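You operate a simulated robot arm through the tools that you are given. There is no shell and no other tool.

You are at the controls of a simulated robot arm. One attempt, no reset.

JOB
Test the float: pour to the line, pump till the lamp goes out.
Fine: pour from the blue jug into the sump pot; jug back in its place, sump lid shut. Set down upright: blue jug. Where these are worked on the way, their far stop is far enough and under half their travel is too little: sump lid.

Only the result counts: the job must be done as asked and must still hold three seconds after the hand-in. Knocking over, shifting, dropping, spilling or breaking anything else fails it. A push-on lid holds only when it is set on centred and level and pressed home; a screw cap is set on level and turned clockwise until tight.

ROBOT AND FRAMES
A 6-joint arm with a two-finger parallel gripper, fixed in place. Base frame: the origin is on the floor under the middle of its stand, x ahead of it, y to its left, z up; the work surface is at about z = 620. Readings come in mm, rad, newtons and seconds.
With the tool pointing down near the work surface it reaches from about 100 to 700 mm from the base axis. Its first joint turns from -1.152 to 1.152 rad. Payload 2.45 kg.
The tool frame sits at the grasp point between the pads (the TCP): z along the fingers, y along the line on which they close. The tips reach 24 mm beyond it. Largest opening 68 mm; finger width 17, thickness 10; the body of the gripper, 40 by 70 mm, starts 41 mm behind the TCP.
Orientation is that of the tool frame in the base frame, as a unit quaternion [x, y, z, w]. With the fingers straight down and closing along the base's y, the tool's x points along the base's -x, its y along +y and its z along -z.

CONTROLS
- The arm moves only by the tool move_arm. Its argument "series" is a list of rows, each an object (a shift or turn left out is 0, a gripper value left out holds the last) with "slide": the shift along the tool's x, y, z in units of 150 mm (1.0 is 150 mm), a list of three; "rot": the turn, a rotation vector about the tool's x, y, z in units of 120 degrees (1.0 is 120 degrees), a list of three; "fingers": the opening in per cent of the stroke, from 0 (shut) to 100 (fully open). In form: [{"slide": [tx, ty, tz], "rot": [wx, wy, wz], "fingers": fingers}, ...]. A call has 1 to 20 rows; each row is the pose to reach, as a shift and turn from the pose commanded when the call began, along the tool's axes at that moment. A call with a number of a shift or a turn outside -1 to 1 is refused whole. Rows are played at 5 a second. More than 50 mm and 0.15 rad between two rows, or a gripper value outside its range, and nothing of the call is played. A pose out of reach is approached as far as the arm can. The call stops where the force on the tool passes 90 N (or 10 N more than at its start, if that is more) or the arm is blocked; 0.2 s more then pass. Each finger travels about 108 mm/s and halts on what it meets, pressing with about 31 N; the grip force reading is that of the motor and also rises with nothing between the fingers. The clock runs only during rows and for 0.2 s after the last one: add rows that repeat a pose to give the fingers time. It gives the time, the measured TCP pose, the force on the tool (base axes), the opening and the grip force at its end, in the units of the frame above (readings bear some noise), with the torque about the TCP (base axes, N m) and any sound that the robot's microphone picked up.
- Cameras (640 x 400 px; columns grow to the right, rows downward): "scene" is fixed at [150.7, 411.9, 1446.8]; the picture's right is [-0.85, -0.52, 0.00], its down [-0.38, 0.62, -0.68] and it looks along [0.36, -0.58, -0.73] (base axes); focal length 312 px, centre (320, 200). "wrist" rides on the gripper at [84, 11, -75] in the tool frame; the picture's right is [-0.13, 0.99, 0.00], its down [-0.60, -0.08, -0.79] and it looks along [-0.79, -0.10, 0.61] (tool axes); focal length 251 px, centre (320, 200). There is no depth. A picture from a camera that has moved, and an enlarged one, comes with that camera's place and axes in the base frame and with its lens.
- grab_frame(camera): a new picture of that camera. No time passes.
- enlarge(camera, box): a new picture of the part [left, top, right, bottom] of that camera's present view, enlarged. No time passes.
- hand_in(): hands the job in; it is judged then, once.

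Nothing tells you positions but the pictures and the camera data. Unless the task says otherwise, let go and move clear before handing in.

The tools are called by a JSON object that holds its "name" and its "arguments". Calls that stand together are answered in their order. move_arm: Moves the arm, as the interface text tells. Its arguments: {"type":"object","properties":{"series":{"type":"array","items":{"type":"object","properties":{"slide":{"type":"array","items":{"type":"number"}},"rot":{"type":"array","items":{"type":"number"}},"fingers":{"type":"number"}}}}},"required":["series"]} The other tools are called the same way: grab_frame (camera) takes a picture; enlarge (camera, box) takes an enlarged picture of a part of a camera's view; hand_in () hands the job in.

At the start:

```text
clock: 0.0
position: [433.4, -35.7, 1041.8]
orientation: [0.001, 1.0, 0.0, 0.0]
ft_force: [-0.1, -0.9, 0.2]
ft_torque: [0.0, 0.03, -0.02]
grip_width: 68.0
grip_force: 0.0
```

scene: 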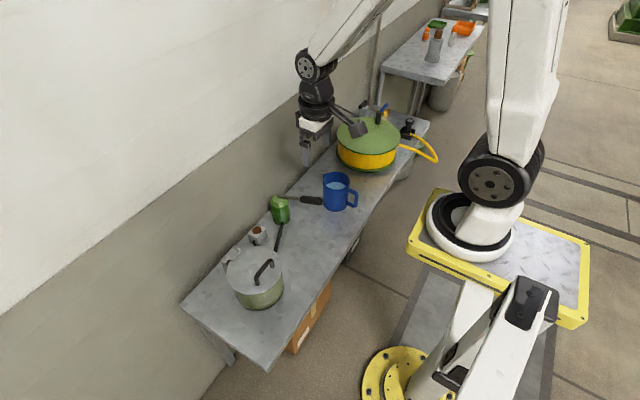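
wrist: 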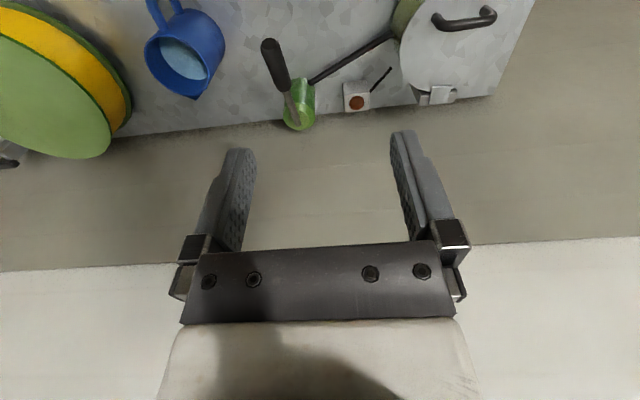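

I see a bench with a hinged-lid pot (grey lid), a blue jug with liquid, a green/yellow pot with a handle and hose, a green tin and a small lamp thing. I will look closer before moving.

{"name": "enlarge", "arguments": {"camera": "scene", "box": [180, 180, 380, 320]}}

{"name": "enlarge", "arguments": {"camera": "scene", "box": [310, 80, 450, 220]}}

{"name": "enlarge", "arguments": {"camera": "wrist", "box": [240, 0, 540, 150]}}

{"name": "enlarge", "arguments": {"camera": "wrist", "box": [0, 0, 300, 180]}}

```text
2.86 times, centred on (280, 250) of scene
camera zoom: at [150.7, 411.9, 1446.8], right [-0.85, -0.52, 0.0], down [-0.38, 0.62, -0.68], along [0.36, -0.58, -0.73], focal length 890 px, centre (434, 57)
```

zoom: 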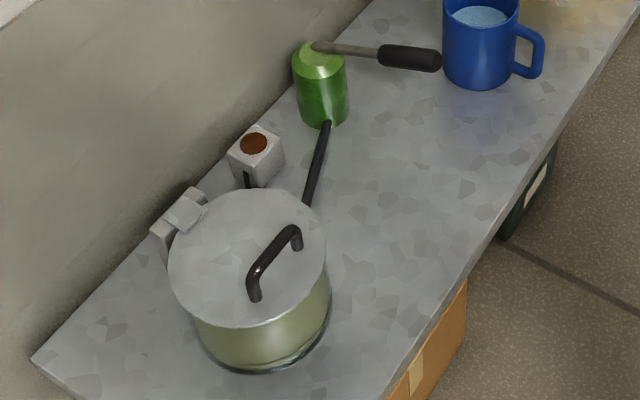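

```text
2.86 times, centred on (380, 150) of scene
camera zoom: at [150.7, 411.9, 1446.8], right [-0.85, -0.52, 0.0], down [-0.38, 0.62, -0.68], along [0.36, -0.58, -0.73], focal length 890 px, centre (149, 343)
```

zoom: 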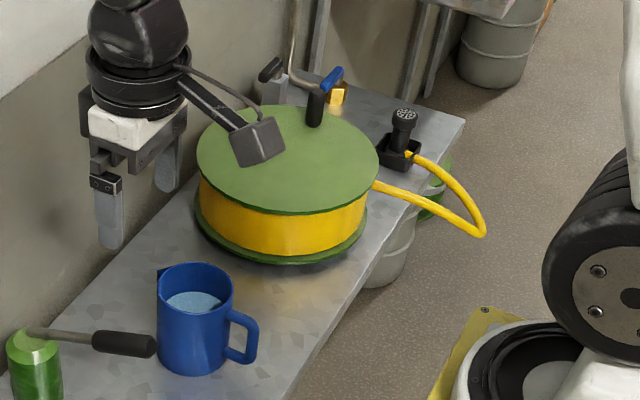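

```text
2.13 times, centred on (390, 75) of wrist
camera zoom: at [349.9, -25.0, 1116.9], right [0.13, 0.99, 0.0], down [0.6, -0.08, 0.79], along [0.79, -0.1, -0.61], focal length 536 px, centre (171, 467)
```

zoom: 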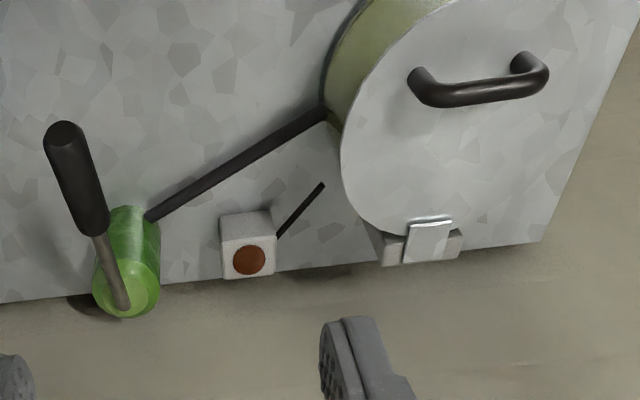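

```text
2.13 times, centred on (150, 90) of wrist
camera zoom: at [349.9, -25.0, 1116.9], right [0.13, 0.99, 0.0], down [0.6, -0.08, 0.79], along [0.79, -0.1, -0.61], focal length 536 px, centre (683, 435)
```

zoom: 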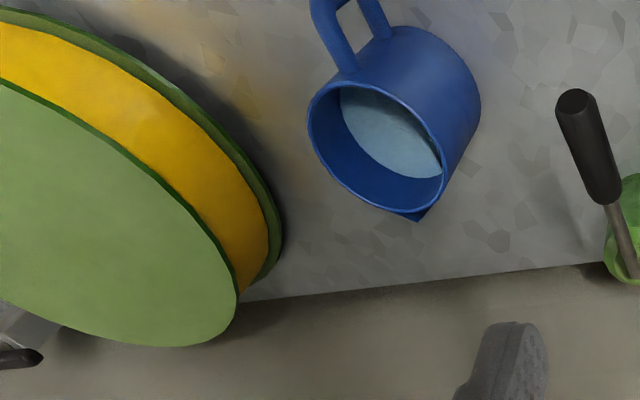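

The bench has the sump pot (hinged lid, about (530,145)), the lamp box (about (644,5)), the pump with its lever (pivot about (612,-95), handle end about (464,-98,795)) and the blue jug (about (500,-250)). I'll bring the wrist camera closer to the jug to measure it.

{"name": "move_arm", "arguments": {"series": [{"slide": [0.1, -0.14, 0.16]}, {"slide": [0.22, -0.3, 0.34]}, {"slide": [0.35, -0.46, 0.52]}, {"slide": [0.48, -0.62, 0.7]}, {"slide": [0.6, -0.78, 0.86]}, {"slide": [0.687, -0.893, 1.0]}, {"slide": [0.687, -0.893, 1.0]}]}}

```text
clock: 1.6
position: [333.6, -170.4, 892.0]
orientation: [-0.001, 1.0, -0.001, 0.0]
ft_force: [-0.2, 0.1, 0.2]
ft_torque: [-0.02, -0.03, 0.02]
grip_width: 67.9
grip_force: 0.1
```

The arm is now nearer the jug; taking pictures to locate it and the lever.

{"name": "grab_frame", "arguments": {"camera": "wrist"}}

{"name": "grab_frame", "arguments": {"camera": "scene"}}

```text
taken
camera wrist: at [248.8, -159.8, 967.4], right [0.13, 0.99, 0.0], down [0.6, -0.08, 0.79], along [0.79, -0.1, -0.61], focal length 251 px, centre (320, 200)
```

wrist: 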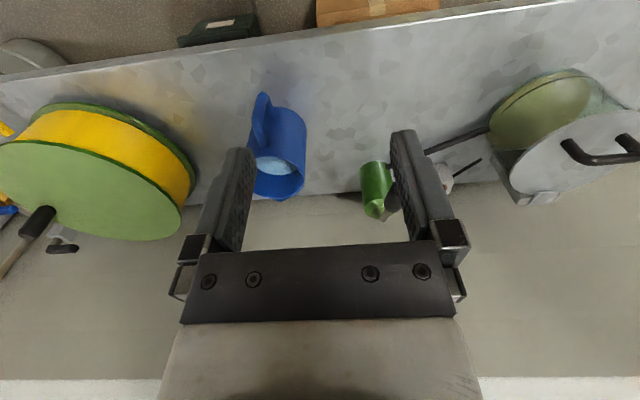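

```text
taken
```

scene: 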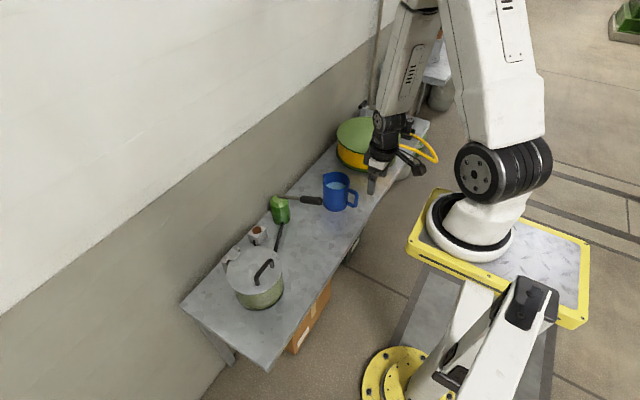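

Closer enlargements of jug, pump lever and pot from here.

{"name": "enlarge", "arguments": {"camera": "wrist", "box": [220, 80, 340, 210]}}

{"name": "enlarge", "arguments": {"camera": "wrist", "box": [440, 50, 640, 210]}}

{"name": "enlarge", "arguments": {"camera": "scene", "box": [260, 160, 380, 230]}}

{"name": "enlarge", "arguments": {"camera": "scene", "box": [210, 220, 310, 320]}}

```text
3.08 times, centred on (280, 145) of wrist
camera zoom: at [248.8, -159.8, 967.4], right [0.13, 0.99, 0.0], down [0.6, -0.08, 0.79], along [0.79, -0.1, -0.61], focal length 774 px, centre (443, 369)
```

zoom: 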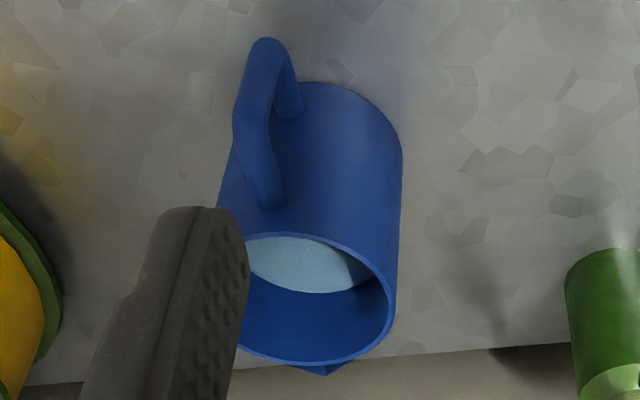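

```text
2.50 times, centred on (540, 130) of wrist
camera zoom: at [248.8, -159.8, 967.4], right [0.13, 0.99, 0.0], down [0.6, -0.08, 0.79], along [0.79, -0.1, -0.61], focal length 629 px, centre (-230, 375)
```

zoom: 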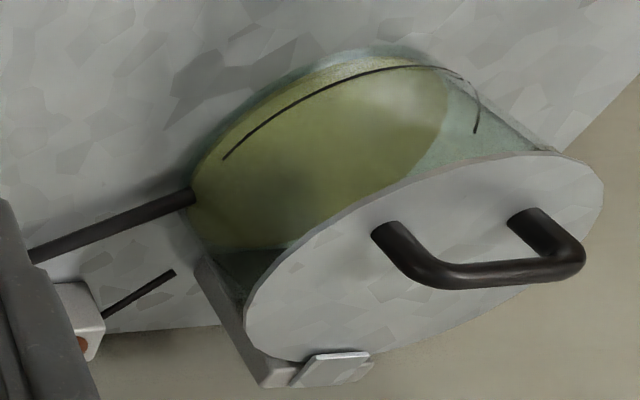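

```text
5.33 times, centred on (320, 195) of scene
camera zoom: at [150.7, 411.9, 1446.8], right [-0.85, -0.52, 0.0], down [-0.38, 0.62, -0.68], along [0.36, -0.58, -0.73], focal length 1662 px, centre (320, 227)
```

zoom: 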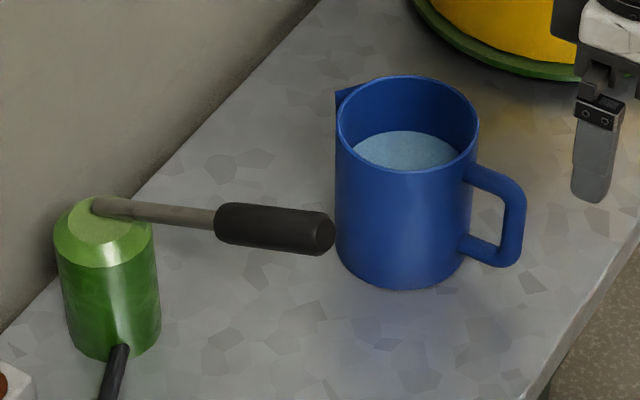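

```text
4.00 times, centred on (260, 270) of scene
camera zoom: at [150.7, 411.9, 1446.8], right [-0.85, -0.52, 0.0], down [-0.38, 0.62, -0.68], along [0.36, -0.58, -0.73], focal length 1247 px, centre (560, -80)
```

zoom: 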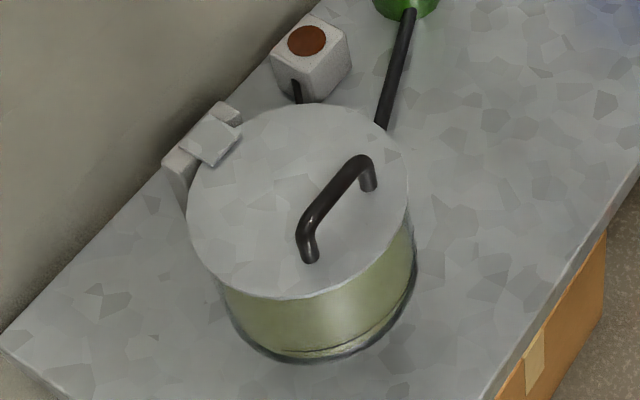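

The pot seems to be glass with a dark line low on its wall. I'll move the wrist camera in front of the pot to see it and the lid closely.

{"name": "move_arm", "arguments": {"series": [{"slide": [0, 0.2, 0]}, {"slide": [0, 0.5, 0]}, {"slide": [0, 0.75, 0]}, {"slide": [0, 1.0, 0]}, {"slide": [0, 1.0, 0]}]}}

{"name": "move_arm", "arguments": {"series": [{"slide": [0, 0.25, 0.1]}, {"slide": [0, 0.5, 0.25]}, {"slide": [0, 0.75, 0.4]}, {"slide": [0, 1.0, 0.55]}, {"slide": [0, 1.0, 0.67]}, {"slide": [0, 1.0, 0.67]}]}}

{"name": "grab_frame", "arguments": {"camera": "wrist"}}

```text
clock: 2.8
position: [335.3, -19.0, 889.1]
orientation: [0.0, 1.0, 0.0, -0.001]
ft_force: [0.0, -0.6, 0.1]
ft_torque: [0.0, 0.01, 0.01]
grip_width: 67.9
grip_force: 0.0
out of reach, approached as far as the arm can: row 4, 5
```

```text
clock: 4.2
position: [336.3, 129.9, 788.0]
orientation: [0.0, 1.0, 0.0, -0.001]
ft_force: [-0.4, -0.4, -0.1]
ft_torque: [-0.03, 0.02, -0.03]
grip_width: 68.3
grip_force: 0.0
```

```text
taken
camera wrist: at [252.3, 141.1, 864.5], right [0.13, 0.99, 0.0], down [0.6, -0.08, 0.79], along [0.79, -0.1, -0.61], focal length 251 px, centre (320, 200)
```

wrist: 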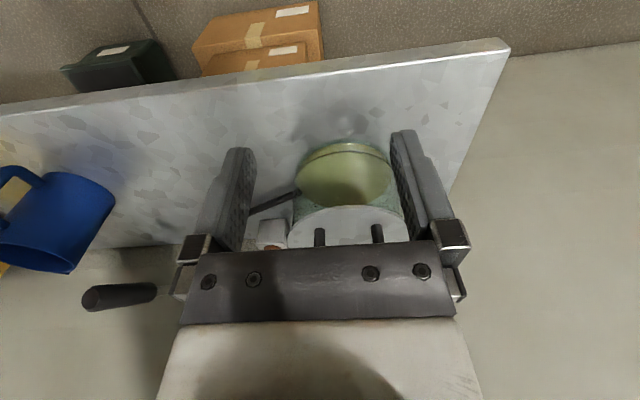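

I can see the pot between the fingers; enlarging it and the jug.

{"name": "enlarge", "arguments": {"camera": "wrist", "box": [240, 130, 430, 250]}}

{"name": "enlarge", "arguments": {"camera": "wrist", "box": [0, 140, 190, 320]}}

{"name": "enlarge", "arguments": {"camera": "scene", "box": [230, 240, 300, 320]}}

```text
3.33 times, centred on (335, 190) of wrist
camera zoom: at [252.3, 141.1, 864.5], right [0.13, 0.99, 0.0], down [0.6, -0.08, 0.79], along [0.79, -0.1, -0.61], focal length 838 px, centre (270, 233)
```

zoom: 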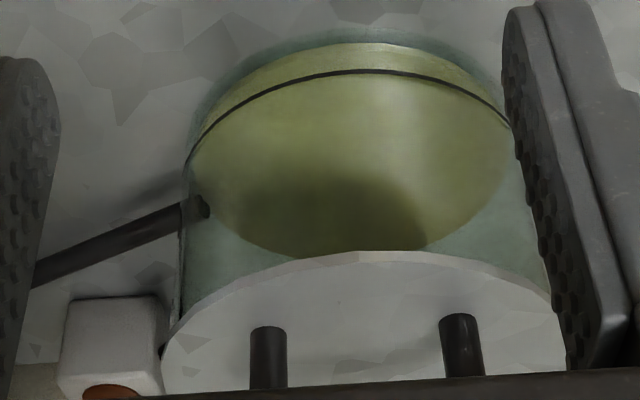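

```text
2.22 times, centred on (95, 230) of wrist
camera zoom: at [252.3, 141.1, 864.5], right [0.13, 0.99, 0.0], down [0.6, -0.08, 0.79], along [0.79, -0.1, -0.61], focal length 559 px, centre (820, 133)
```

zoom: 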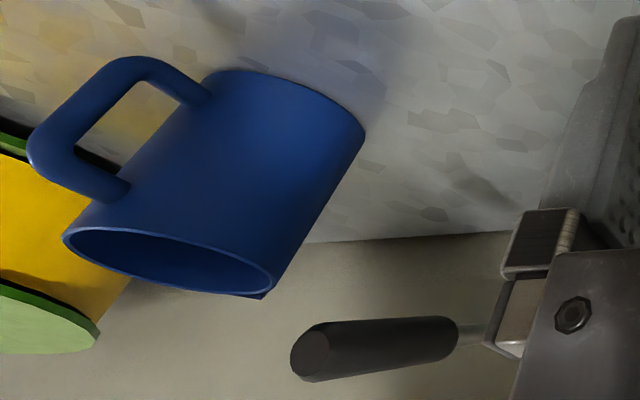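

```text
5.00 times, centred on (265, 280) of scene
camera zoom: at [150.7, 412.0, 1446.8], right [-0.85, -0.52, 0.0], down [-0.38, 0.62, -0.68], along [0.36, -0.58, -0.73], focal length 1558 px, centre (595, -200)
```

zoom: 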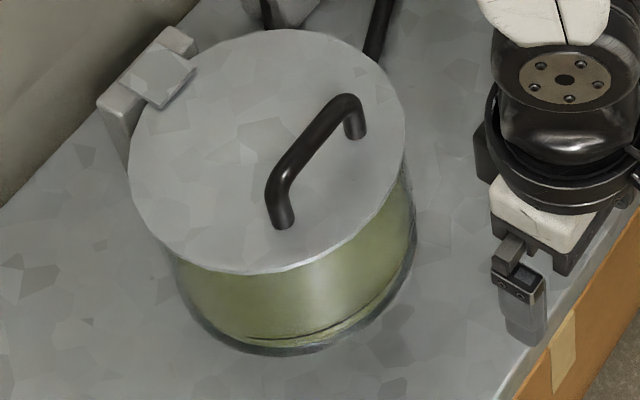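

Looking even closer at the pot wall to tell the line from the liquid surface.

{"name": "enlarge", "arguments": {"camera": "wrist", "box": [290, 135, 400, 210]}}

{"name": "enlarge", "arguments": {"camera": "scene", "box": [235, 285, 290, 315]}}

```text
5.33 times, centred on (345, 172) of wrist
camera zoom: at [252.3, 141.1, 864.5], right [0.13, 0.99, 0.0], down [0.6, -0.08, 0.79], along [0.79, -0.1, -0.61], focal length 1341 px, centre (187, 347)
```

zoom: 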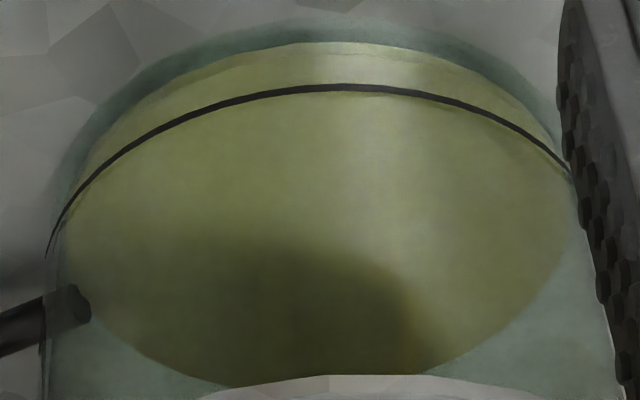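

```text
11.64 times, centred on (262, 300) of scene
camera zoom: at [150.7, 412.0, 1446.8], right [-0.85, -0.52, 0.0], down [-0.38, 0.62, -0.68], along [0.36, -0.58, -0.73], focal length 3626 px, centre (989, -964)
```

zoom: 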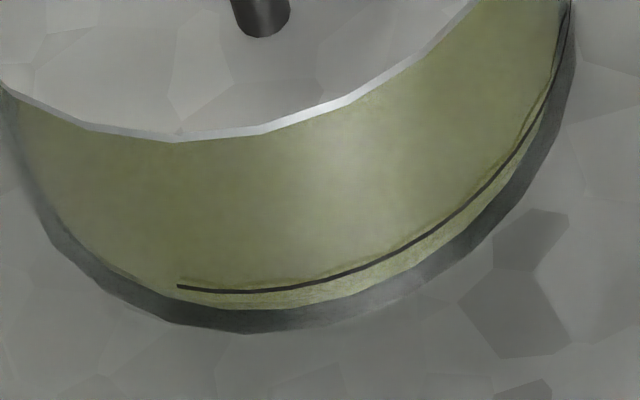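

The pot looks empty with an olive floor at about z 625 and a fill line at about z 643; its lid hinges near x 600 and its handle bar runs along y at about (488,146,748). I'll turn the gripper 90° and go above the lid handle.

{"name": "move_arm", "arguments": {"series": [{"slide": [-0.08, 0.009, -0.06], "rot": [0, 0, -0.06]}, {"slide": [-0.16, 0.018, -0.12], "rot": [0, 0, -0.12]}, {"slide": [-0.24, 0.027, -0.18], "rot": [0, 0, -0.18]}, {"slide": [-0.32, 0.036, -0.24], "rot": [0, 0, -0.24]}, {"slide": [-0.4, 0.045, -0.3], "rot": [0, 0, -0.3]}, {"slide": [-0.48, 0.054, -0.36], "rot": [0, 0, -0.36]}, {"slide": [-0.56, 0.063, -0.41], "rot": [0, 0, -0.42]}, {"slide": [-0.64, 0.072, -0.41], "rot": [0, 0, -0.48]}, {"slide": [-0.72, 0.081, -0.41], "rot": [0, 0, -0.54]}, {"slide": [-0.8, 0.09, -0.41], "rot": [0, 0, -0.6]}, {"slide": [-0.88, 0.1, -0.41], "rot": [0, 0, -0.66]}, {"slide": [-0.96, 0.107, -0.41], "rot": [0, 0, -0.71]}, {"slide": [-1.0, 0.107, -0.41], "rot": [0, 0, -0.75]}, {"slide": [-1.0, 0.107, -0.41], "rot": [0, 0, -0.75]}]}}

{"name": "grab_frame", "arguments": {"camera": "wrist"}}

{"name": "grab_frame", "arguments": {"camera": "scene"}}

```text
clock: 7.2
position: [485.1, 144.9, 851.8]
orientation: [0.708, -0.706, 0.0, 0.0]
ft_force: [0.5, -0.6, 0.0]
ft_torque: [0.02, 0.02, 0.0]
grip_width: 67.9
grip_force: 0.1
```

```text
taken
camera wrist: at [473.3, 62.2, 927.0], right [-0.99, 0.13, 0.0], down [0.08, 0.6, 0.79], along [0.1, 0.79, -0.61], focal length 251 px, centre (320, 200)
```

wrist: 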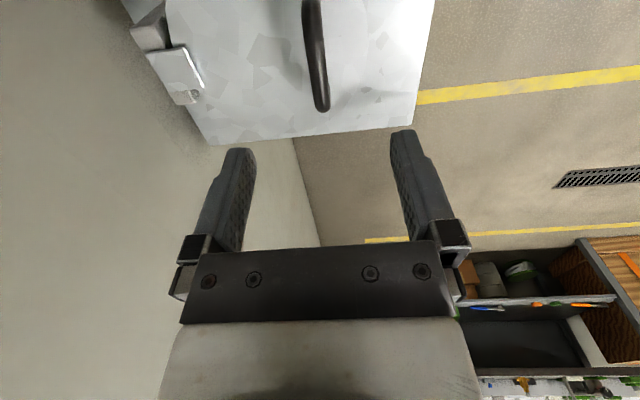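

```text
taken
```

scene: 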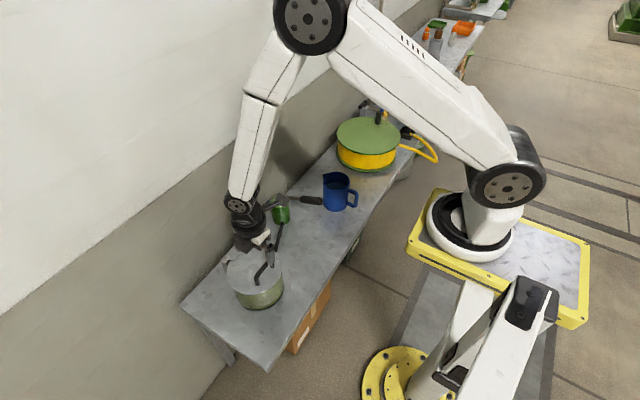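

The bar runs along y at x≈485 right below the fingers, hinge near x≈597. Descending onto the bar and closing.

{"name": "move_arm", "arguments": {"series": [{"slide": [0, 0, 0.2]}, {"slide": [0, 0, 0.4]}, {"slide": [0, 0, 0.55]}, {"slide": [0, 0, 0.64]}, {"slide": [0, 0, 0.64]}]}}

{"name": "enlarge", "arguments": {"camera": "scene", "box": [200, 180, 320, 320]}}

{"name": "grab_frame", "arguments": {"camera": "wrist"}}

```text
clock: 8.4
position: [485.1, 145.4, 753.8]
orientation: [-0.707, 0.708, 0.0, 0.0]
ft_force: [0.3, 0.9, 0.4]
ft_torque: [-0.04, -0.04, -0.03]
grip_width: 67.9
grip_force: 0.1
```

```text
2.86 times, centred on (260, 250) of scene
camera zoom: at [150.7, 412.0, 1446.8], right [-0.85, -0.52, 0.0], down [-0.38, 0.62, -0.68], along [0.36, -0.58, -0.73], focal length 890 px, centre (491, 57)
```

zoom: 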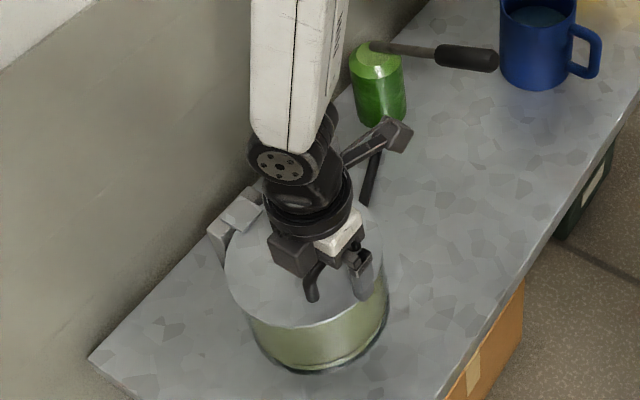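

```text
taken
camera wrist: at [473.9, 62.1, 829.2], right [-0.99, 0.13, 0.0], down [0.08, 0.6, 0.79], along [0.1, 0.79, -0.61], focal length 251 px, centre (320, 200)
```

wrist: 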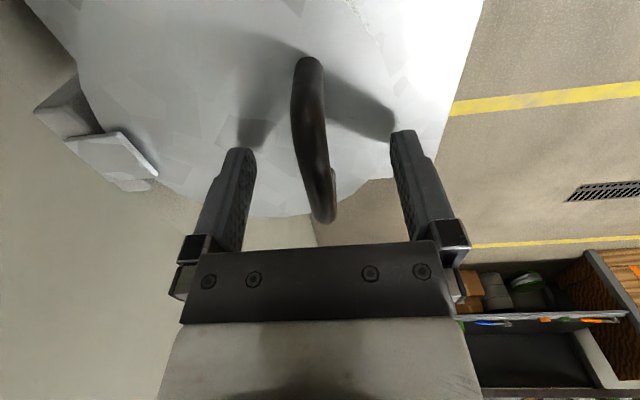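

The bar sits between the fingers. Closing on it.

{"name": "move_arm", "arguments": {"series": [{"fingers": 0}, {"fingers": 0}, {"fingers": 0}, {"fingers": 0}]}}

```text
clock: 9.4
position: [484.2, 145.7, 753.9]
orientation: [-0.707, 0.707, 0.0, 0.0]
ft_force: [0.0, 0.7, -1.0]
ft_torque: [-0.05, 0.03, 0.01]
grip_width: 11.4
grip_force: 31.9
```

The bar is gripped (11.4 mm), but as the lid opens toward the wall the handle ends on the wall side, so I need more clearance between fingertips and lid. I'll re-grip 6 mm higher.

{"name": "move_arm", "arguments": {"series": [{"fingers": 40}, {"fingers": 40, "slide": [0, 0, -0.04]}, {"fingers": 40, "slide": [0, 0, -0.04]}, {"fingers": 0, "slide": [0, 0, -0.04]}, {"fingers": 0, "slide": [0, 0, -0.04]}, {"fingers": 0, "slide": [0, 0, -0.04]}]}}

{"name": "enlarge", "arguments": {"camera": "scene", "box": [220, 230, 300, 310]}}

{"name": "grab_frame", "arguments": {"camera": "wrist"}}

```text
clock: 10.8
position: [486.4, 145.0, 759.6]
orientation: [0.707, -0.707, -0.001, 0.001]
ft_force: [-3.9, 0.9, 1.4]
ft_torque: [-0.03, 0.02, -0.01]
grip_width: 11.4
grip_force: 31.9
```

```text
5.00 times, centred on (260, 270) of scene
camera zoom: at [150.7, 412.0, 1446.8], right [-0.85, -0.52, 0.0], down [-0.38, 0.62, -0.68], along [0.36, -0.58, -0.73], focal length 1558 px, centre (620, -150)
```

zoom: 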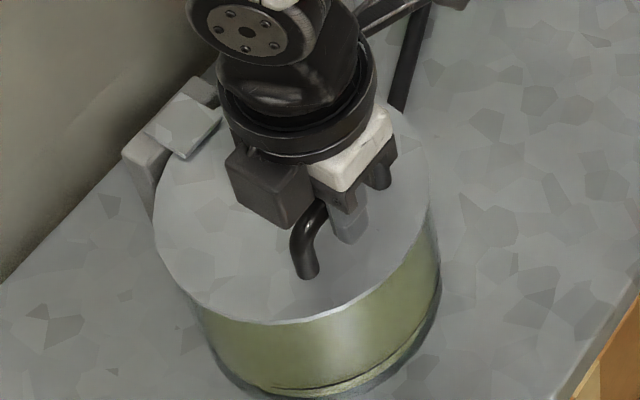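

```text
taken
camera wrist: at [473.8, 61.9, 835.7], right [-0.99, 0.13, 0.0], down [0.08, 0.6, 0.79], along [0.1, 0.79, -0.61], focal length 251 px, centre (320, 200)
```

wrist: 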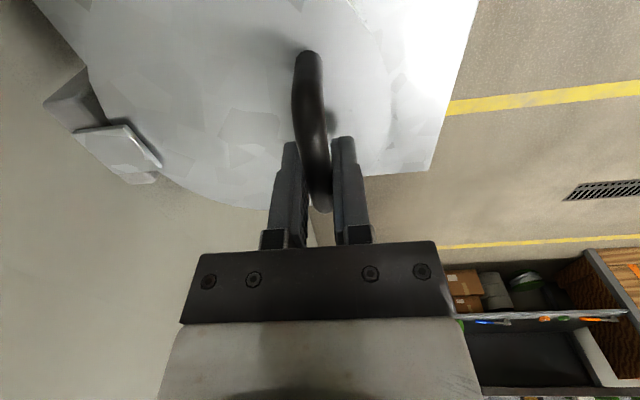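

The pinch sits well on the bar. I'll lift the lid along an arc about the hinge (about (600,718)), the first 20° with a force check.

{"name": "move_arm", "arguments": {"series": [{"slide": [0, -0.021, -0.066]}, {"slide": [0, -0.047, -0.13]}, {"slide": [0, -0.079, -0.191]}, {"slide": [0, -0.117, -0.25]}, {"slide": [0, -0.117, -0.25]}]}}

{"name": "enlarge", "arguments": {"camera": "scene", "box": [200, 200, 320, 320]}}

{"name": "grab_frame", "arguments": {"camera": "wrist"}}

```text
clock: 12.0
position: [500.8, 145.1, 798.3]
orientation: [-0.707, 0.707, 0.0, -0.001]
ft_force: [-14.2, -8.9, 6.5]
ft_torque: [-0.2, 0.05, -0.04]
grip_width: 11.4
grip_force: 32.3
```

```text
3.33 times, centred on (260, 260) of scene
camera zoom: at [150.3, 411.7, 1447.0], right [-0.85, -0.52, 0.0], down [-0.38, 0.62, -0.68], along [0.36, -0.58, -0.73], focal length 1039 px, centre (520, 0)
```

zoom: 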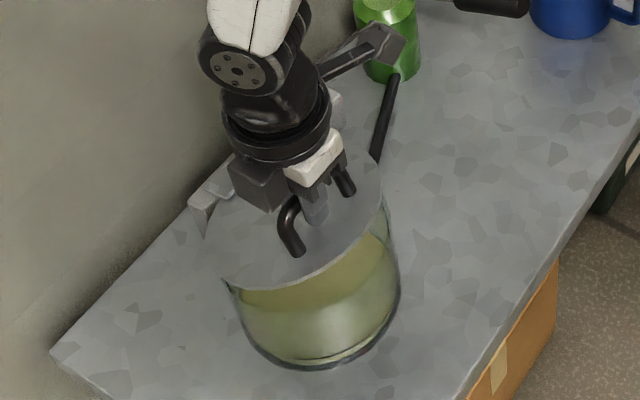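

```text
taken
camera wrist: at [489.7, 62.0, 873.5], right [-0.99, 0.13, 0.0], down [0.08, 0.61, 0.79], along [0.1, 0.79, -0.61], focal length 251 px, centre (320, 200)
```

wrist: 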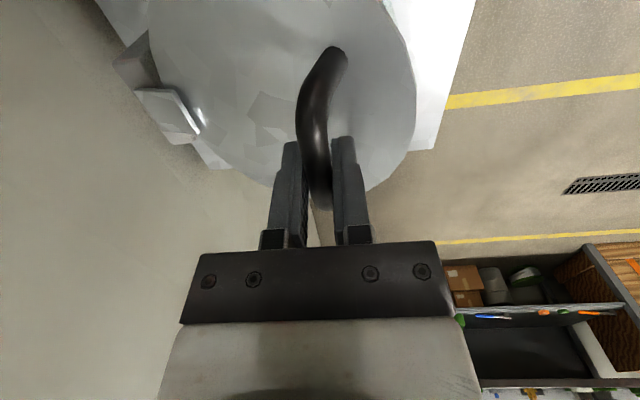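

The lid follows; the −x force says my arc goes slightly too far toward the wall, so I correct the hinge height estimate and continue to 40°.

{"name": "move_arm", "arguments": {"series": [{"slide": [0, -0.011, -0.061]}, {"slide": [0, -0.053, -0.115]}, {"slide": [0, -0.099, -0.166]}, {"slide": [0, -0.149, -0.211]}, {"slide": [0, -0.149, -0.211]}]}}

{"name": "enlarge", "arguments": {"camera": "scene", "box": [200, 200, 320, 320]}}

{"name": "grab_frame", "arguments": {"camera": "wrist"}}

```text
clock: 13.2
position: [526.8, 147.3, 830.2]
orientation: [-0.707, 0.707, -0.001, 0.002]
ft_force: [21.5, -1.3, -27.4]
ft_torque: [0.06, -0.03, -0.03]
grip_width: 11.5
grip_force: 32.0
```

```text
3.33 times, centred on (260, 260) of scene
camera zoom: at [151.7, 412.1, 1446.7], right [-0.85, -0.52, 0.0], down [-0.38, 0.62, -0.68], along [0.36, -0.58, -0.73], focal length 1039 px, centre (520, 0)
```

zoom: 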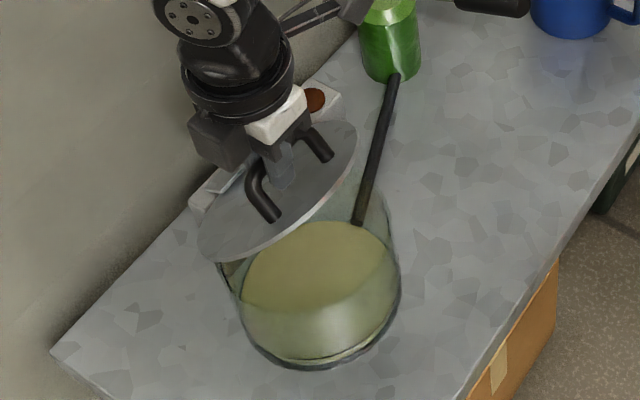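

```text
taken
camera wrist: at [514.3, 63.9, 905.3], right [-0.99, 0.13, 0.0], down [0.08, 0.6, 0.79], along [0.1, 0.79, -0.61], focal length 251 px, centre (320, 200)
```

wrist: 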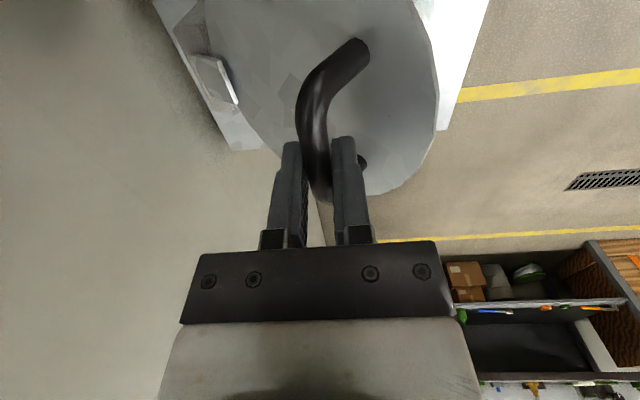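

Force now points toward the hinge, so the true centre is about 115 mm ahead of and 26 mm below the bar's start. Continuing on the refined arc to 60°.

{"name": "move_arm", "arguments": {"series": [{"slide": [0, -0.04, 0.0]}, {"slide": [0, -0.082, -0.03]}, {"slide": [0, -0.141, -0.064]}, {"slide": [0, -0.203, -0.093]}, {"slide": [0, -0.268, -0.116]}, {"slide": [0, -0.268, -0.116]}]}}

{"name": "enlarge", "arguments": {"camera": "scene", "box": [200, 200, 320, 320]}}

{"name": "grab_frame", "arguments": {"camera": "wrist"}}

```text
clock: 14.6
position: [566.2, 148.1, 849.9]
orientation: [0.707, -0.707, 0.001, -0.002]
ft_force: [-7.9, 9.6, 24.8]
ft_torque: [0.12, 0.04, -0.03]
grip_width: 11.6
grip_force: 32.0
```

```text
3.33 times, centred on (260, 260) of scene
camera zoom: at [150.1, 412.1, 1446.9], right [-0.85, -0.52, 0.0], down [-0.38, 0.62, -0.68], along [0.36, -0.58, -0.73], focal length 1039 px, centre (520, 0)
```

zoom: 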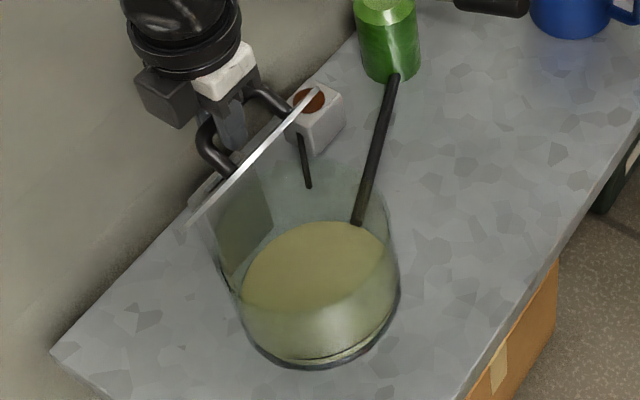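

```text
taken
camera wrist: at [554.2, 63.6, 923.9], right [-0.99, 0.13, 0.0], down [0.08, 0.6, 0.79], along [0.1, 0.79, -0.61], focal length 251 px, centre (320, 200)
```

wrist: 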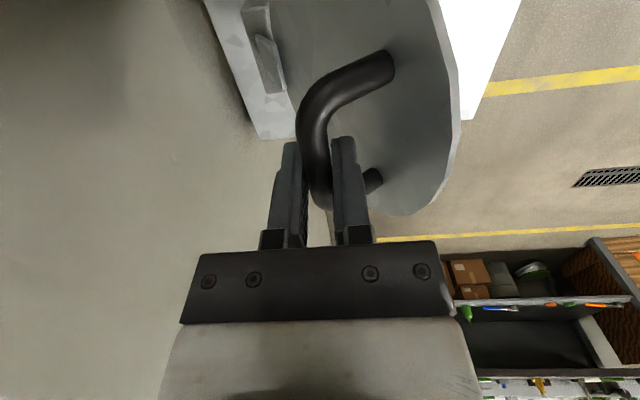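

The interior shows the olive floor and no liquid yet. Force is now outward, so I raise the arc a couple of mm and go on to 80°.

{"name": "move_arm", "arguments": {"series": [{"slide": [0, 0.0, -0.016]}, {"slide": [0, -0.063, -0.034]}, {"slide": [0, -0.134, -0.046]}, {"slide": [0, -0.202, -0.051]}, {"slide": [0, -0.271, -0.051]}, {"slide": [0, -0.271, -0.051]}]}}

{"name": "enlarge", "arguments": {"camera": "scene", "box": [200, 200, 320, 320]}}

{"name": "grab_frame", "arguments": {"camera": "wrist"}}

```text
clock: 16.0
position: [607.0, 146.0, 855.4]
orientation: [0.707, -0.707, 0.0, 0.0]
ft_force: [-0.8, 10.7, 2.0]
ft_torque: [-0.1, 0.05, -0.04]
grip_width: 11.2
grip_force: 32.4
```

```text
3.33 times, centred on (260, 260) of scene
camera zoom: at [150.7, 412.2, 1446.8], right [-0.85, -0.52, 0.0], down [-0.38, 0.62, -0.68], along [0.36, -0.58, -0.73], focal length 1039 px, centre (520, 0)
```

zoom: 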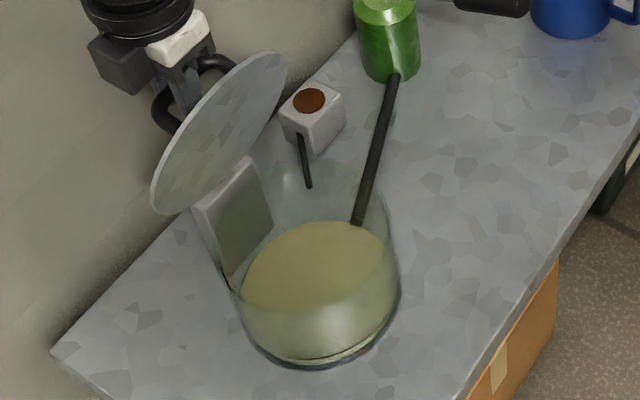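

```text
taken
camera wrist: at [595.4, 62.1, 930.5], right [-0.99, 0.13, 0.0], down [0.08, 0.6, 0.79], along [0.1, 0.79, -0.61], focal length 251 px, centre (320, 200)
```

wrist: 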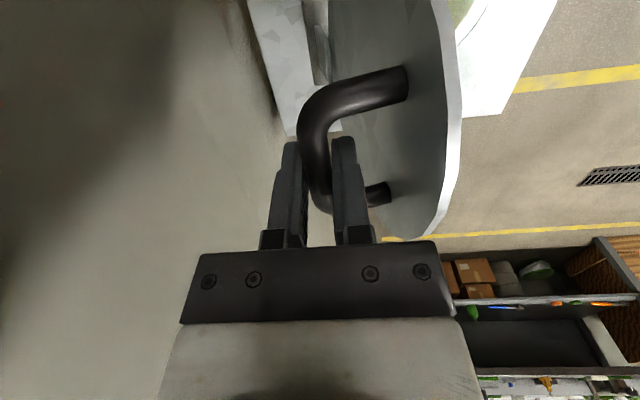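

The lid is near 80° with little force. Before going further toward the wall I check the clearance behind the gripper.

{"name": "enlarge", "arguments": {"camera": "scene", "box": [180, 120, 340, 270]}}

```text
2.67 times, centred on (260, 195) of scene
camera zoom: at [150.7, 412.2, 1446.8], right [-0.85, -0.52, 0.0], down [-0.38, 0.62, -0.68], along [0.36, -0.58, -0.73], focal length 831 px, centre (480, 213)
```

zoom: 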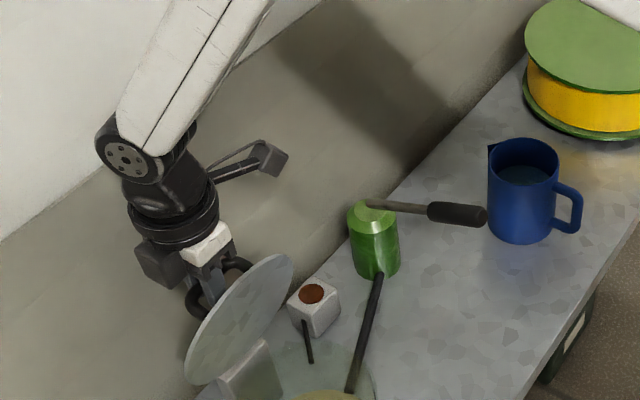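

The flange has about 25 mm to the wall, so I tilt the gripper 10° away from the wall while swinging the lid on to about 95°.

{"name": "move_arm", "arguments": {"series": [{"slide": [0, -0.032, 0.003], "rot": [0.014, 0, 0]}, {"slide": [0, -0.065, 0.006], "rot": [0.028, 0, 0]}, {"slide": [0, -0.098, 0.013], "rot": [0.042, 0, 0]}, {"slide": [0, -0.128, 0.019], "rot": [0.055, 0, 0]}, {"slide": [0, -0.16, 0.028], "rot": [0.069, 0, 0]}, {"slide": [0, -0.189, 0.038], "rot": [0.083, 0, 0]}, {"slide": [0, -0.189, 0.038], "rot": [0.083, 0, 0]}]}}

{"name": "enlarge", "arguments": {"camera": "scene", "box": [180, 120, 340, 270]}}

{"name": "grab_frame", "arguments": {"camera": "wrist"}}

```text
clock: 17.6
position: [635.3, 145.4, 849.6]
orientation: [-0.704, 0.705, -0.062, 0.061]
ft_force: [1.1, -2.9, 4.6]
ft_torque: [-0.21, 0.03, -0.04]
grip_width: 11.4
grip_force: 31.9
```

```text
2.67 times, centred on (260, 195) of scene
camera zoom: at [150.7, 411.9, 1446.9], right [-0.85, -0.52, 0.0], down [-0.38, 0.62, -0.68], along [0.36, -0.58, -0.73], focal length 831 px, centre (480, 213)
```

zoom: 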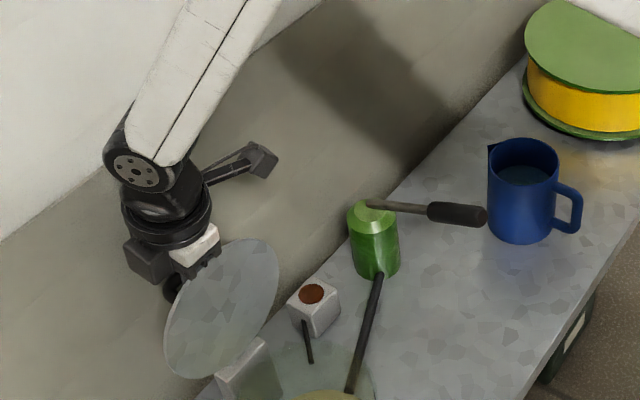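

```text
taken
camera wrist: at [610.7, 61.8, 922.0], right [-0.98, 0.13, -0.17], down [-0.06, 0.6, 0.79], along [0.21, 0.79, -0.58], focal length 251 px, centre (320, 200)
```

wrist: 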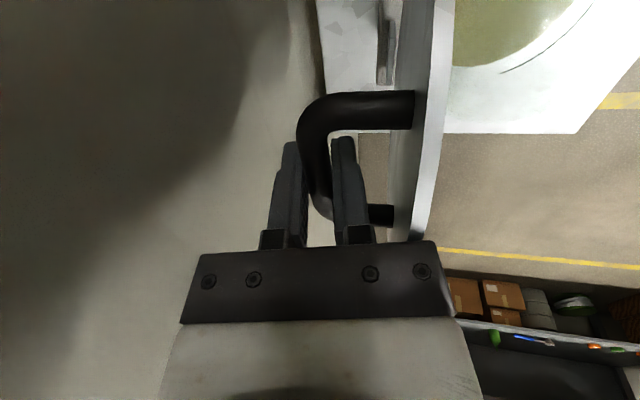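

Lid is about at 95° with almost no force. A little further along the arc to see whether a stop is reached.

{"name": "move_arm", "arguments": {"series": [{"slide": [0, -0.015, 0.008]}, {"slide": [0, -0.031, 0.016]}, {"slide": [0, -0.046, 0.025]}, {"slide": [0, -0.06, 0.034]}, {"slide": [0, -0.06, 0.034]}]}}

{"name": "grab_frame", "arguments": {"camera": "wrist"}}

{"name": "enlarge", "arguments": {"camera": "scene", "box": [180, 160, 320, 300]}}

```text
clock: 18.8
position: [644.2, 144.4, 846.7]
orientation: [0.705, -0.704, 0.061, -0.062]
ft_force: [-2.8, -11.5, 12.3]
ft_torque: [-0.4, 0.73, -0.05]
grip_width: 11.4
grip_force: 32.2
```

```text
taken
camera wrist: at [619.9, 61.9, 919.2], right [-0.98, 0.13, -0.17], down [-0.06, 0.6, 0.79], along [0.21, 0.79, -0.58], focal length 251 px, centre (320, 200)
```

wrist: 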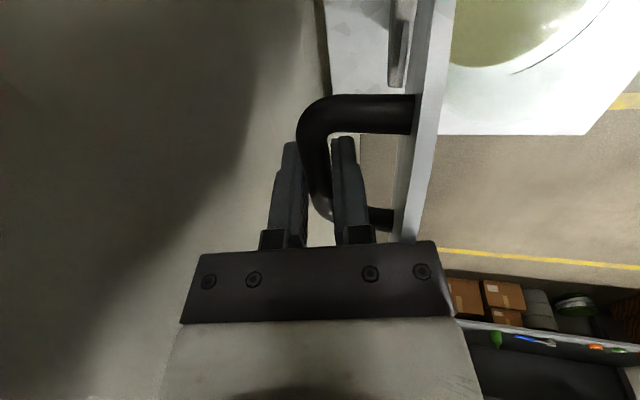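

```text
2.86 times, centred on (250, 230) of scene
camera zoom: at [150.5, 411.6, 1447.0], right [-0.85, -0.52, 0.0], down [-0.38, 0.62, -0.68], along [0.36, -0.58, -0.73], focal length 890 px, centre (520, 114)
```

zoom: 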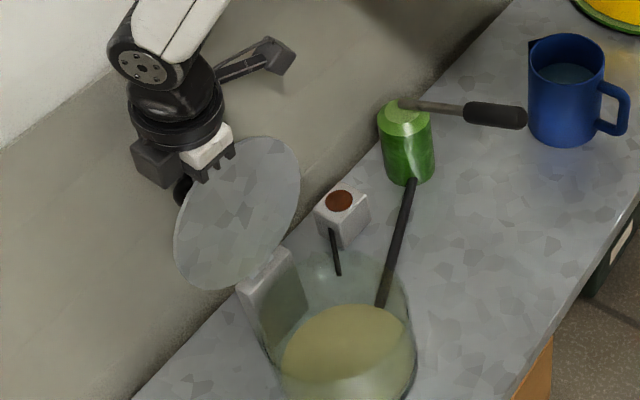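

The lid is past vertical (about 100°) and its edge may be touching the palm. I open the fingers slightly and see if the lid stays.

{"name": "move_arm", "arguments": {"series": [{"fingers": 27}, {"fingers": 27}, {"fingers": 27}]}}

{"name": "grab_frame", "arguments": {"camera": "wrist"}}

{"name": "enlarge", "arguments": {"camera": "scene", "box": [180, 160, 320, 300]}}

```text
clock: 19.6
position: [643.1, 147.4, 846.6]
orientation: [0.705, -0.704, 0.062, -0.061]
ft_force: [0.8, 4.4, 7.0]
ft_torque: [-0.31, 0.24, -0.15]
grip_width: 18.6
grip_force: 0.2
```

```text
taken
camera wrist: at [619.9, 63.3, 919.0], right [-0.98, 0.13, -0.17], down [-0.06, 0.6, 0.79], along [0.21, 0.79, -0.58], focal length 251 px, centre (320, 200)
```

wrist: 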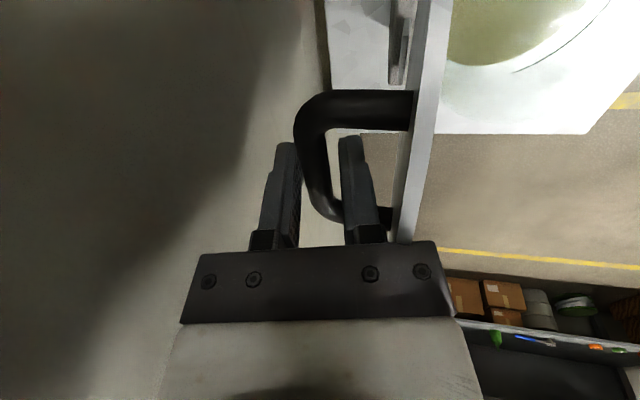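

```text
2.86 times, centred on (250, 230) of scene
camera zoom: at [150.6, 412.0, 1446.8], right [-0.85, -0.52, 0.0], down [-0.38, 0.62, -0.68], along [0.36, -0.58, -0.73], focal length 890 px, centre (520, 114)
```

zoom: 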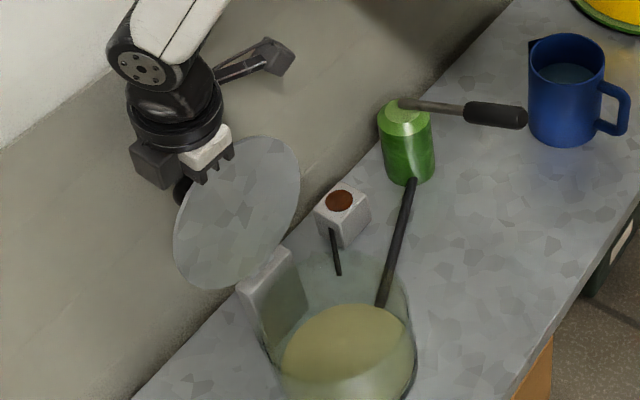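

The bar now leans on the wall-side finger, so the lid falls away toward its stop. Withdrawing upward along the lid plane.

{"name": "move_arm", "arguments": {"series": [{"slide": [0, -0.02, -0.06]}, {"slide": [0, -0.035, -0.11]}, {"slide": [0, -0.052, -0.16]}, {"slide": [0, -0.08, -0.26]}, {"slide": [0, -0.122, -0.4]}, {"slide": [0, -0.122, -0.5]}]}}

{"name": "enlarge", "arguments": {"camera": "scene", "box": [180, 140, 320, 300]}}

{"name": "grab_frame", "arguments": {"camera": "wrist"}}

```text
clock: 21.0
position: [646.9, 146.3, 923.7]
orientation: [-0.704, 0.705, -0.062, 0.062]
ft_force: [-0.3, -0.3, 0.0]
ft_torque: [-0.01, 0.0, 0.0]
grip_width: 18.2
grip_force: 0.0
```

```text
2.50 times, centred on (250, 220) of scene
camera zoom: at [150.7, 411.9, 1446.8], right [-0.85, -0.52, 0.0], down [-0.38, 0.62, -0.68], along [0.36, -0.58, -0.73], focal length 779 px, centre (495, 150)
```

zoom: 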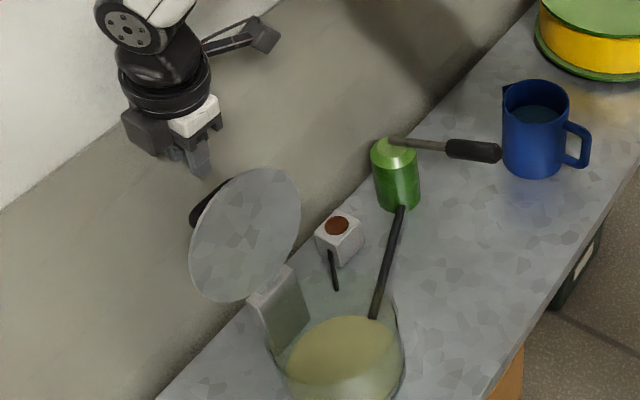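

```text
taken
camera wrist: at [623.6, 61.6, 995.8], right [-0.98, 0.13, -0.17], down [-0.06, 0.6, 0.79], along [0.21, 0.79, -0.58], focal length 251 px, centre (320, 200)
```

wrist: 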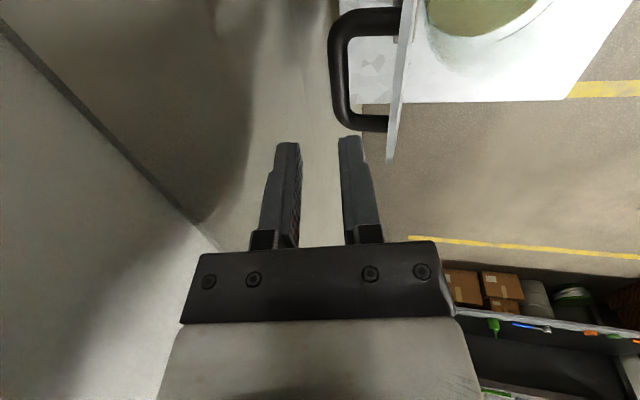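

The lid stays open past vertical. Now I back off toward the robot and straighten the gripper, on the way to the jug.

{"name": "move_arm", "arguments": {"series": [{"slide": [0, -0.02, -0.12], "rot": [-0.02, 0, 0]}, {"slide": [0.16, 0.16, -0.2], "rot": [-0.04, 0, 0]}, {"slide": [0.33, 0.33, -0.25], "rot": [-0.06, 0, 0]}, {"slide": [0.5, 0.5, -0.3], "rot": [-0.083, 0, 0]}, {"slide": [0.66, 0.66, -0.345], "rot": [-0.083, 0, 0]}, {"slide": [0.82, 0.82, -0.345], "rot": [-0.083, 0, 0]}, {"slide": [0.973, 0.955, -0.345], "rot": [-0.083, 0, 0]}, {"slide": [0.973, 0.955, -0.345], "rot": [-0.083, 0, 0], "fingers": 100}]}}

{"name": "enlarge", "arguments": {"camera": "scene", "box": [180, 180, 340, 330]}}

```text
clock: 22.8
position: [498.2, -0.5, 947.5]
orientation: [0.707, -0.707, -0.001, 0.0]
ft_force: [0.4, 0.3, -0.4]
ft_torque: [0.04, -0.01, -0.01]
grip_width: 68.1
grip_force: 0.1
```

```text
2.67 times, centred on (260, 255) of scene
camera zoom: at [150.7, 411.9, 1446.8], right [-0.85, -0.52, 0.0], down [-0.38, 0.62, -0.68], along [0.36, -0.58, -0.73], focal length 831 px, centre (480, 53)
```

zoom: 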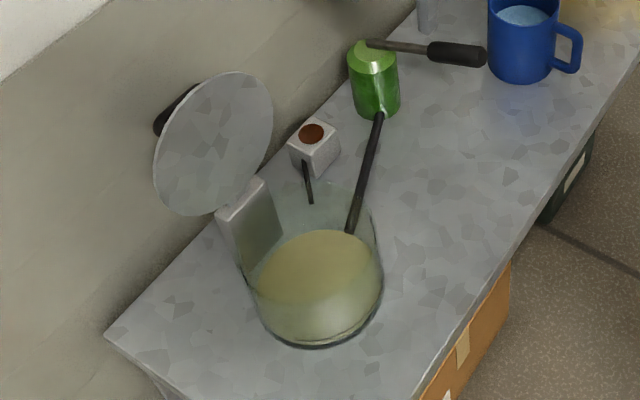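

Lid stays. Now a close look into the open pot to judge its content.

{"name": "enlarge", "arguments": {"camera": "scene", "box": [230, 225, 300, 285]}}

```text
6.67 times, centred on (265, 255) of scene
camera zoom: at [150.7, 411.9, 1446.8], right [-0.85, -0.52, 0.0], down [-0.38, 0.62, -0.68], along [0.36, -0.58, -0.73], focal length 2078 px, centre (687, -167)
```

zoom: 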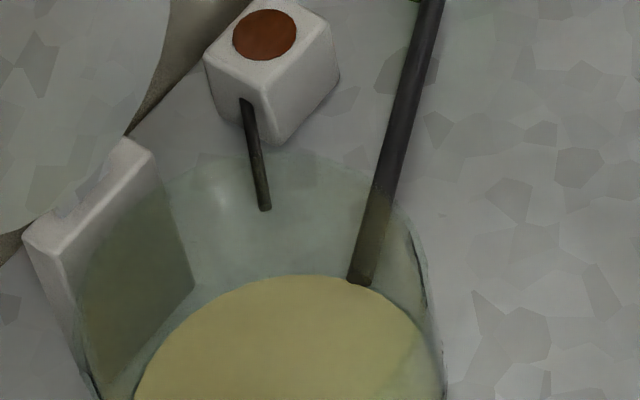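

{"name": "enlarge", "arguments": {"camera": "scene", "box": [225, 240, 305, 320]}}

```text
5.00 times, centred on (265, 280) of scene
camera zoom: at [150.7, 411.9, 1446.8], right [-0.85, -0.52, 0.0], down [-0.38, 0.62, -0.68], along [0.36, -0.58, -0.73], focal length 1558 px, centre (595, -200)
```

zoom: 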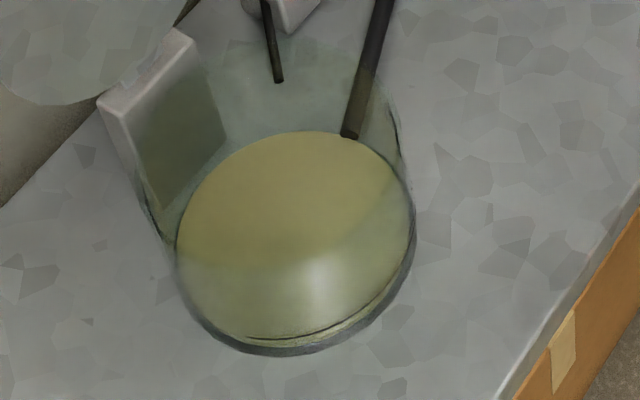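

The pot is open and clear. Next I turn the gripper so its camera will be on top when the tool points forward, moving toward the jug side.

{"name": "move_arm", "arguments": {"series": [{"slide": [0.07, 0.036, 0.02], "rot": [0, 0, -0.059]}, {"slide": [0.14, 0.073, 0.05], "rot": [0, 0, -0.118]}, {"slide": [0.21, 0.11, 0.07], "rot": [0, 0, -0.177]}, {"slide": [0.28, 0.146, 0.1], "rot": [0, 0, -0.236]}, {"slide": [0.35, 0.183, 0.12], "rot": [0, 0, -0.295]}, {"slide": [0.43, 0.22, 0.15], "rot": [0, 0, -0.354]}, {"slide": [0.5, 0.256, 0.17], "rot": [0, 0, -0.413]}, {"slide": [0.57, 0.293, 0.2], "rot": [0, 0, -0.472]}, {"slide": [0.64, 0.33, 0.22], "rot": [0, 0, -0.531]}, {"slide": [0.71, 0.366, 0.24], "rot": [0, 0, -0.59]}, {"slide": [0.78, 0.403, 0.27], "rot": [0, 0, -0.649]}, {"slide": [0.86, 0.44, 0.29], "rot": [0, 0, -0.708]}, {"slide": [0.93, 0.476, 0.31], "rot": [0, 0, -0.767]}, {"slide": [1.0, 0.513, 0.333], "rot": [0, 0, -0.823]}, {"slide": [1.0, 0.513, 0.333], "rot": [0, 0, -0.823]}]}}

```text
clock: 26.0
position: [382.9, -122.6, 853.3]
orientation: [0.997, 0.077, 0.008, 0.023]
ft_force: [0.5, -0.7, -0.6]
ft_torque: [0.01, 0.01, 0.0]
grip_width: 68.1
grip_force: 0.2
out of reach, approached as far as the arm can: row 10, 11, 12, 13, 14, 15
```

The arm reports out of reach for the last rows although the pose looks moderate; checking its posture.

{"name": "grab_frame", "arguments": {"camera": "scene"}}

{"name": "grab_frame", "arguments": {"camera": "wrist"}}

```text
taken
```

scene: 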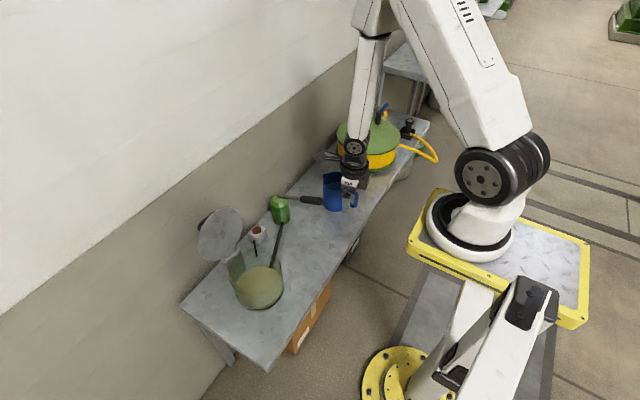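

```text
taken
camera wrist: at [465.8, -117.1, 931.1], right [0.02, -1.0, 0.04], down [-0.63, 0.02, 0.78], along [-0.78, -0.05, -0.62], focal length 251 px, centre (320, 200)
```

wrist: 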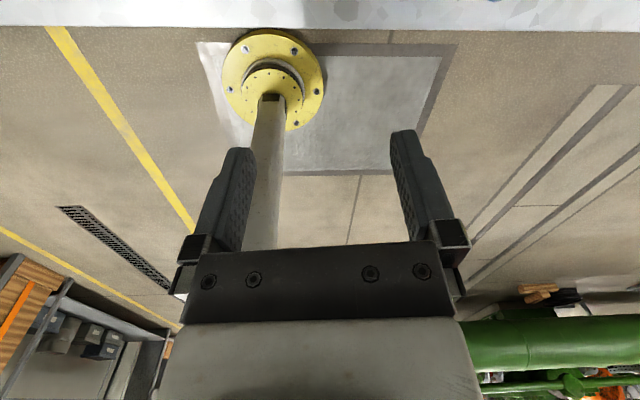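

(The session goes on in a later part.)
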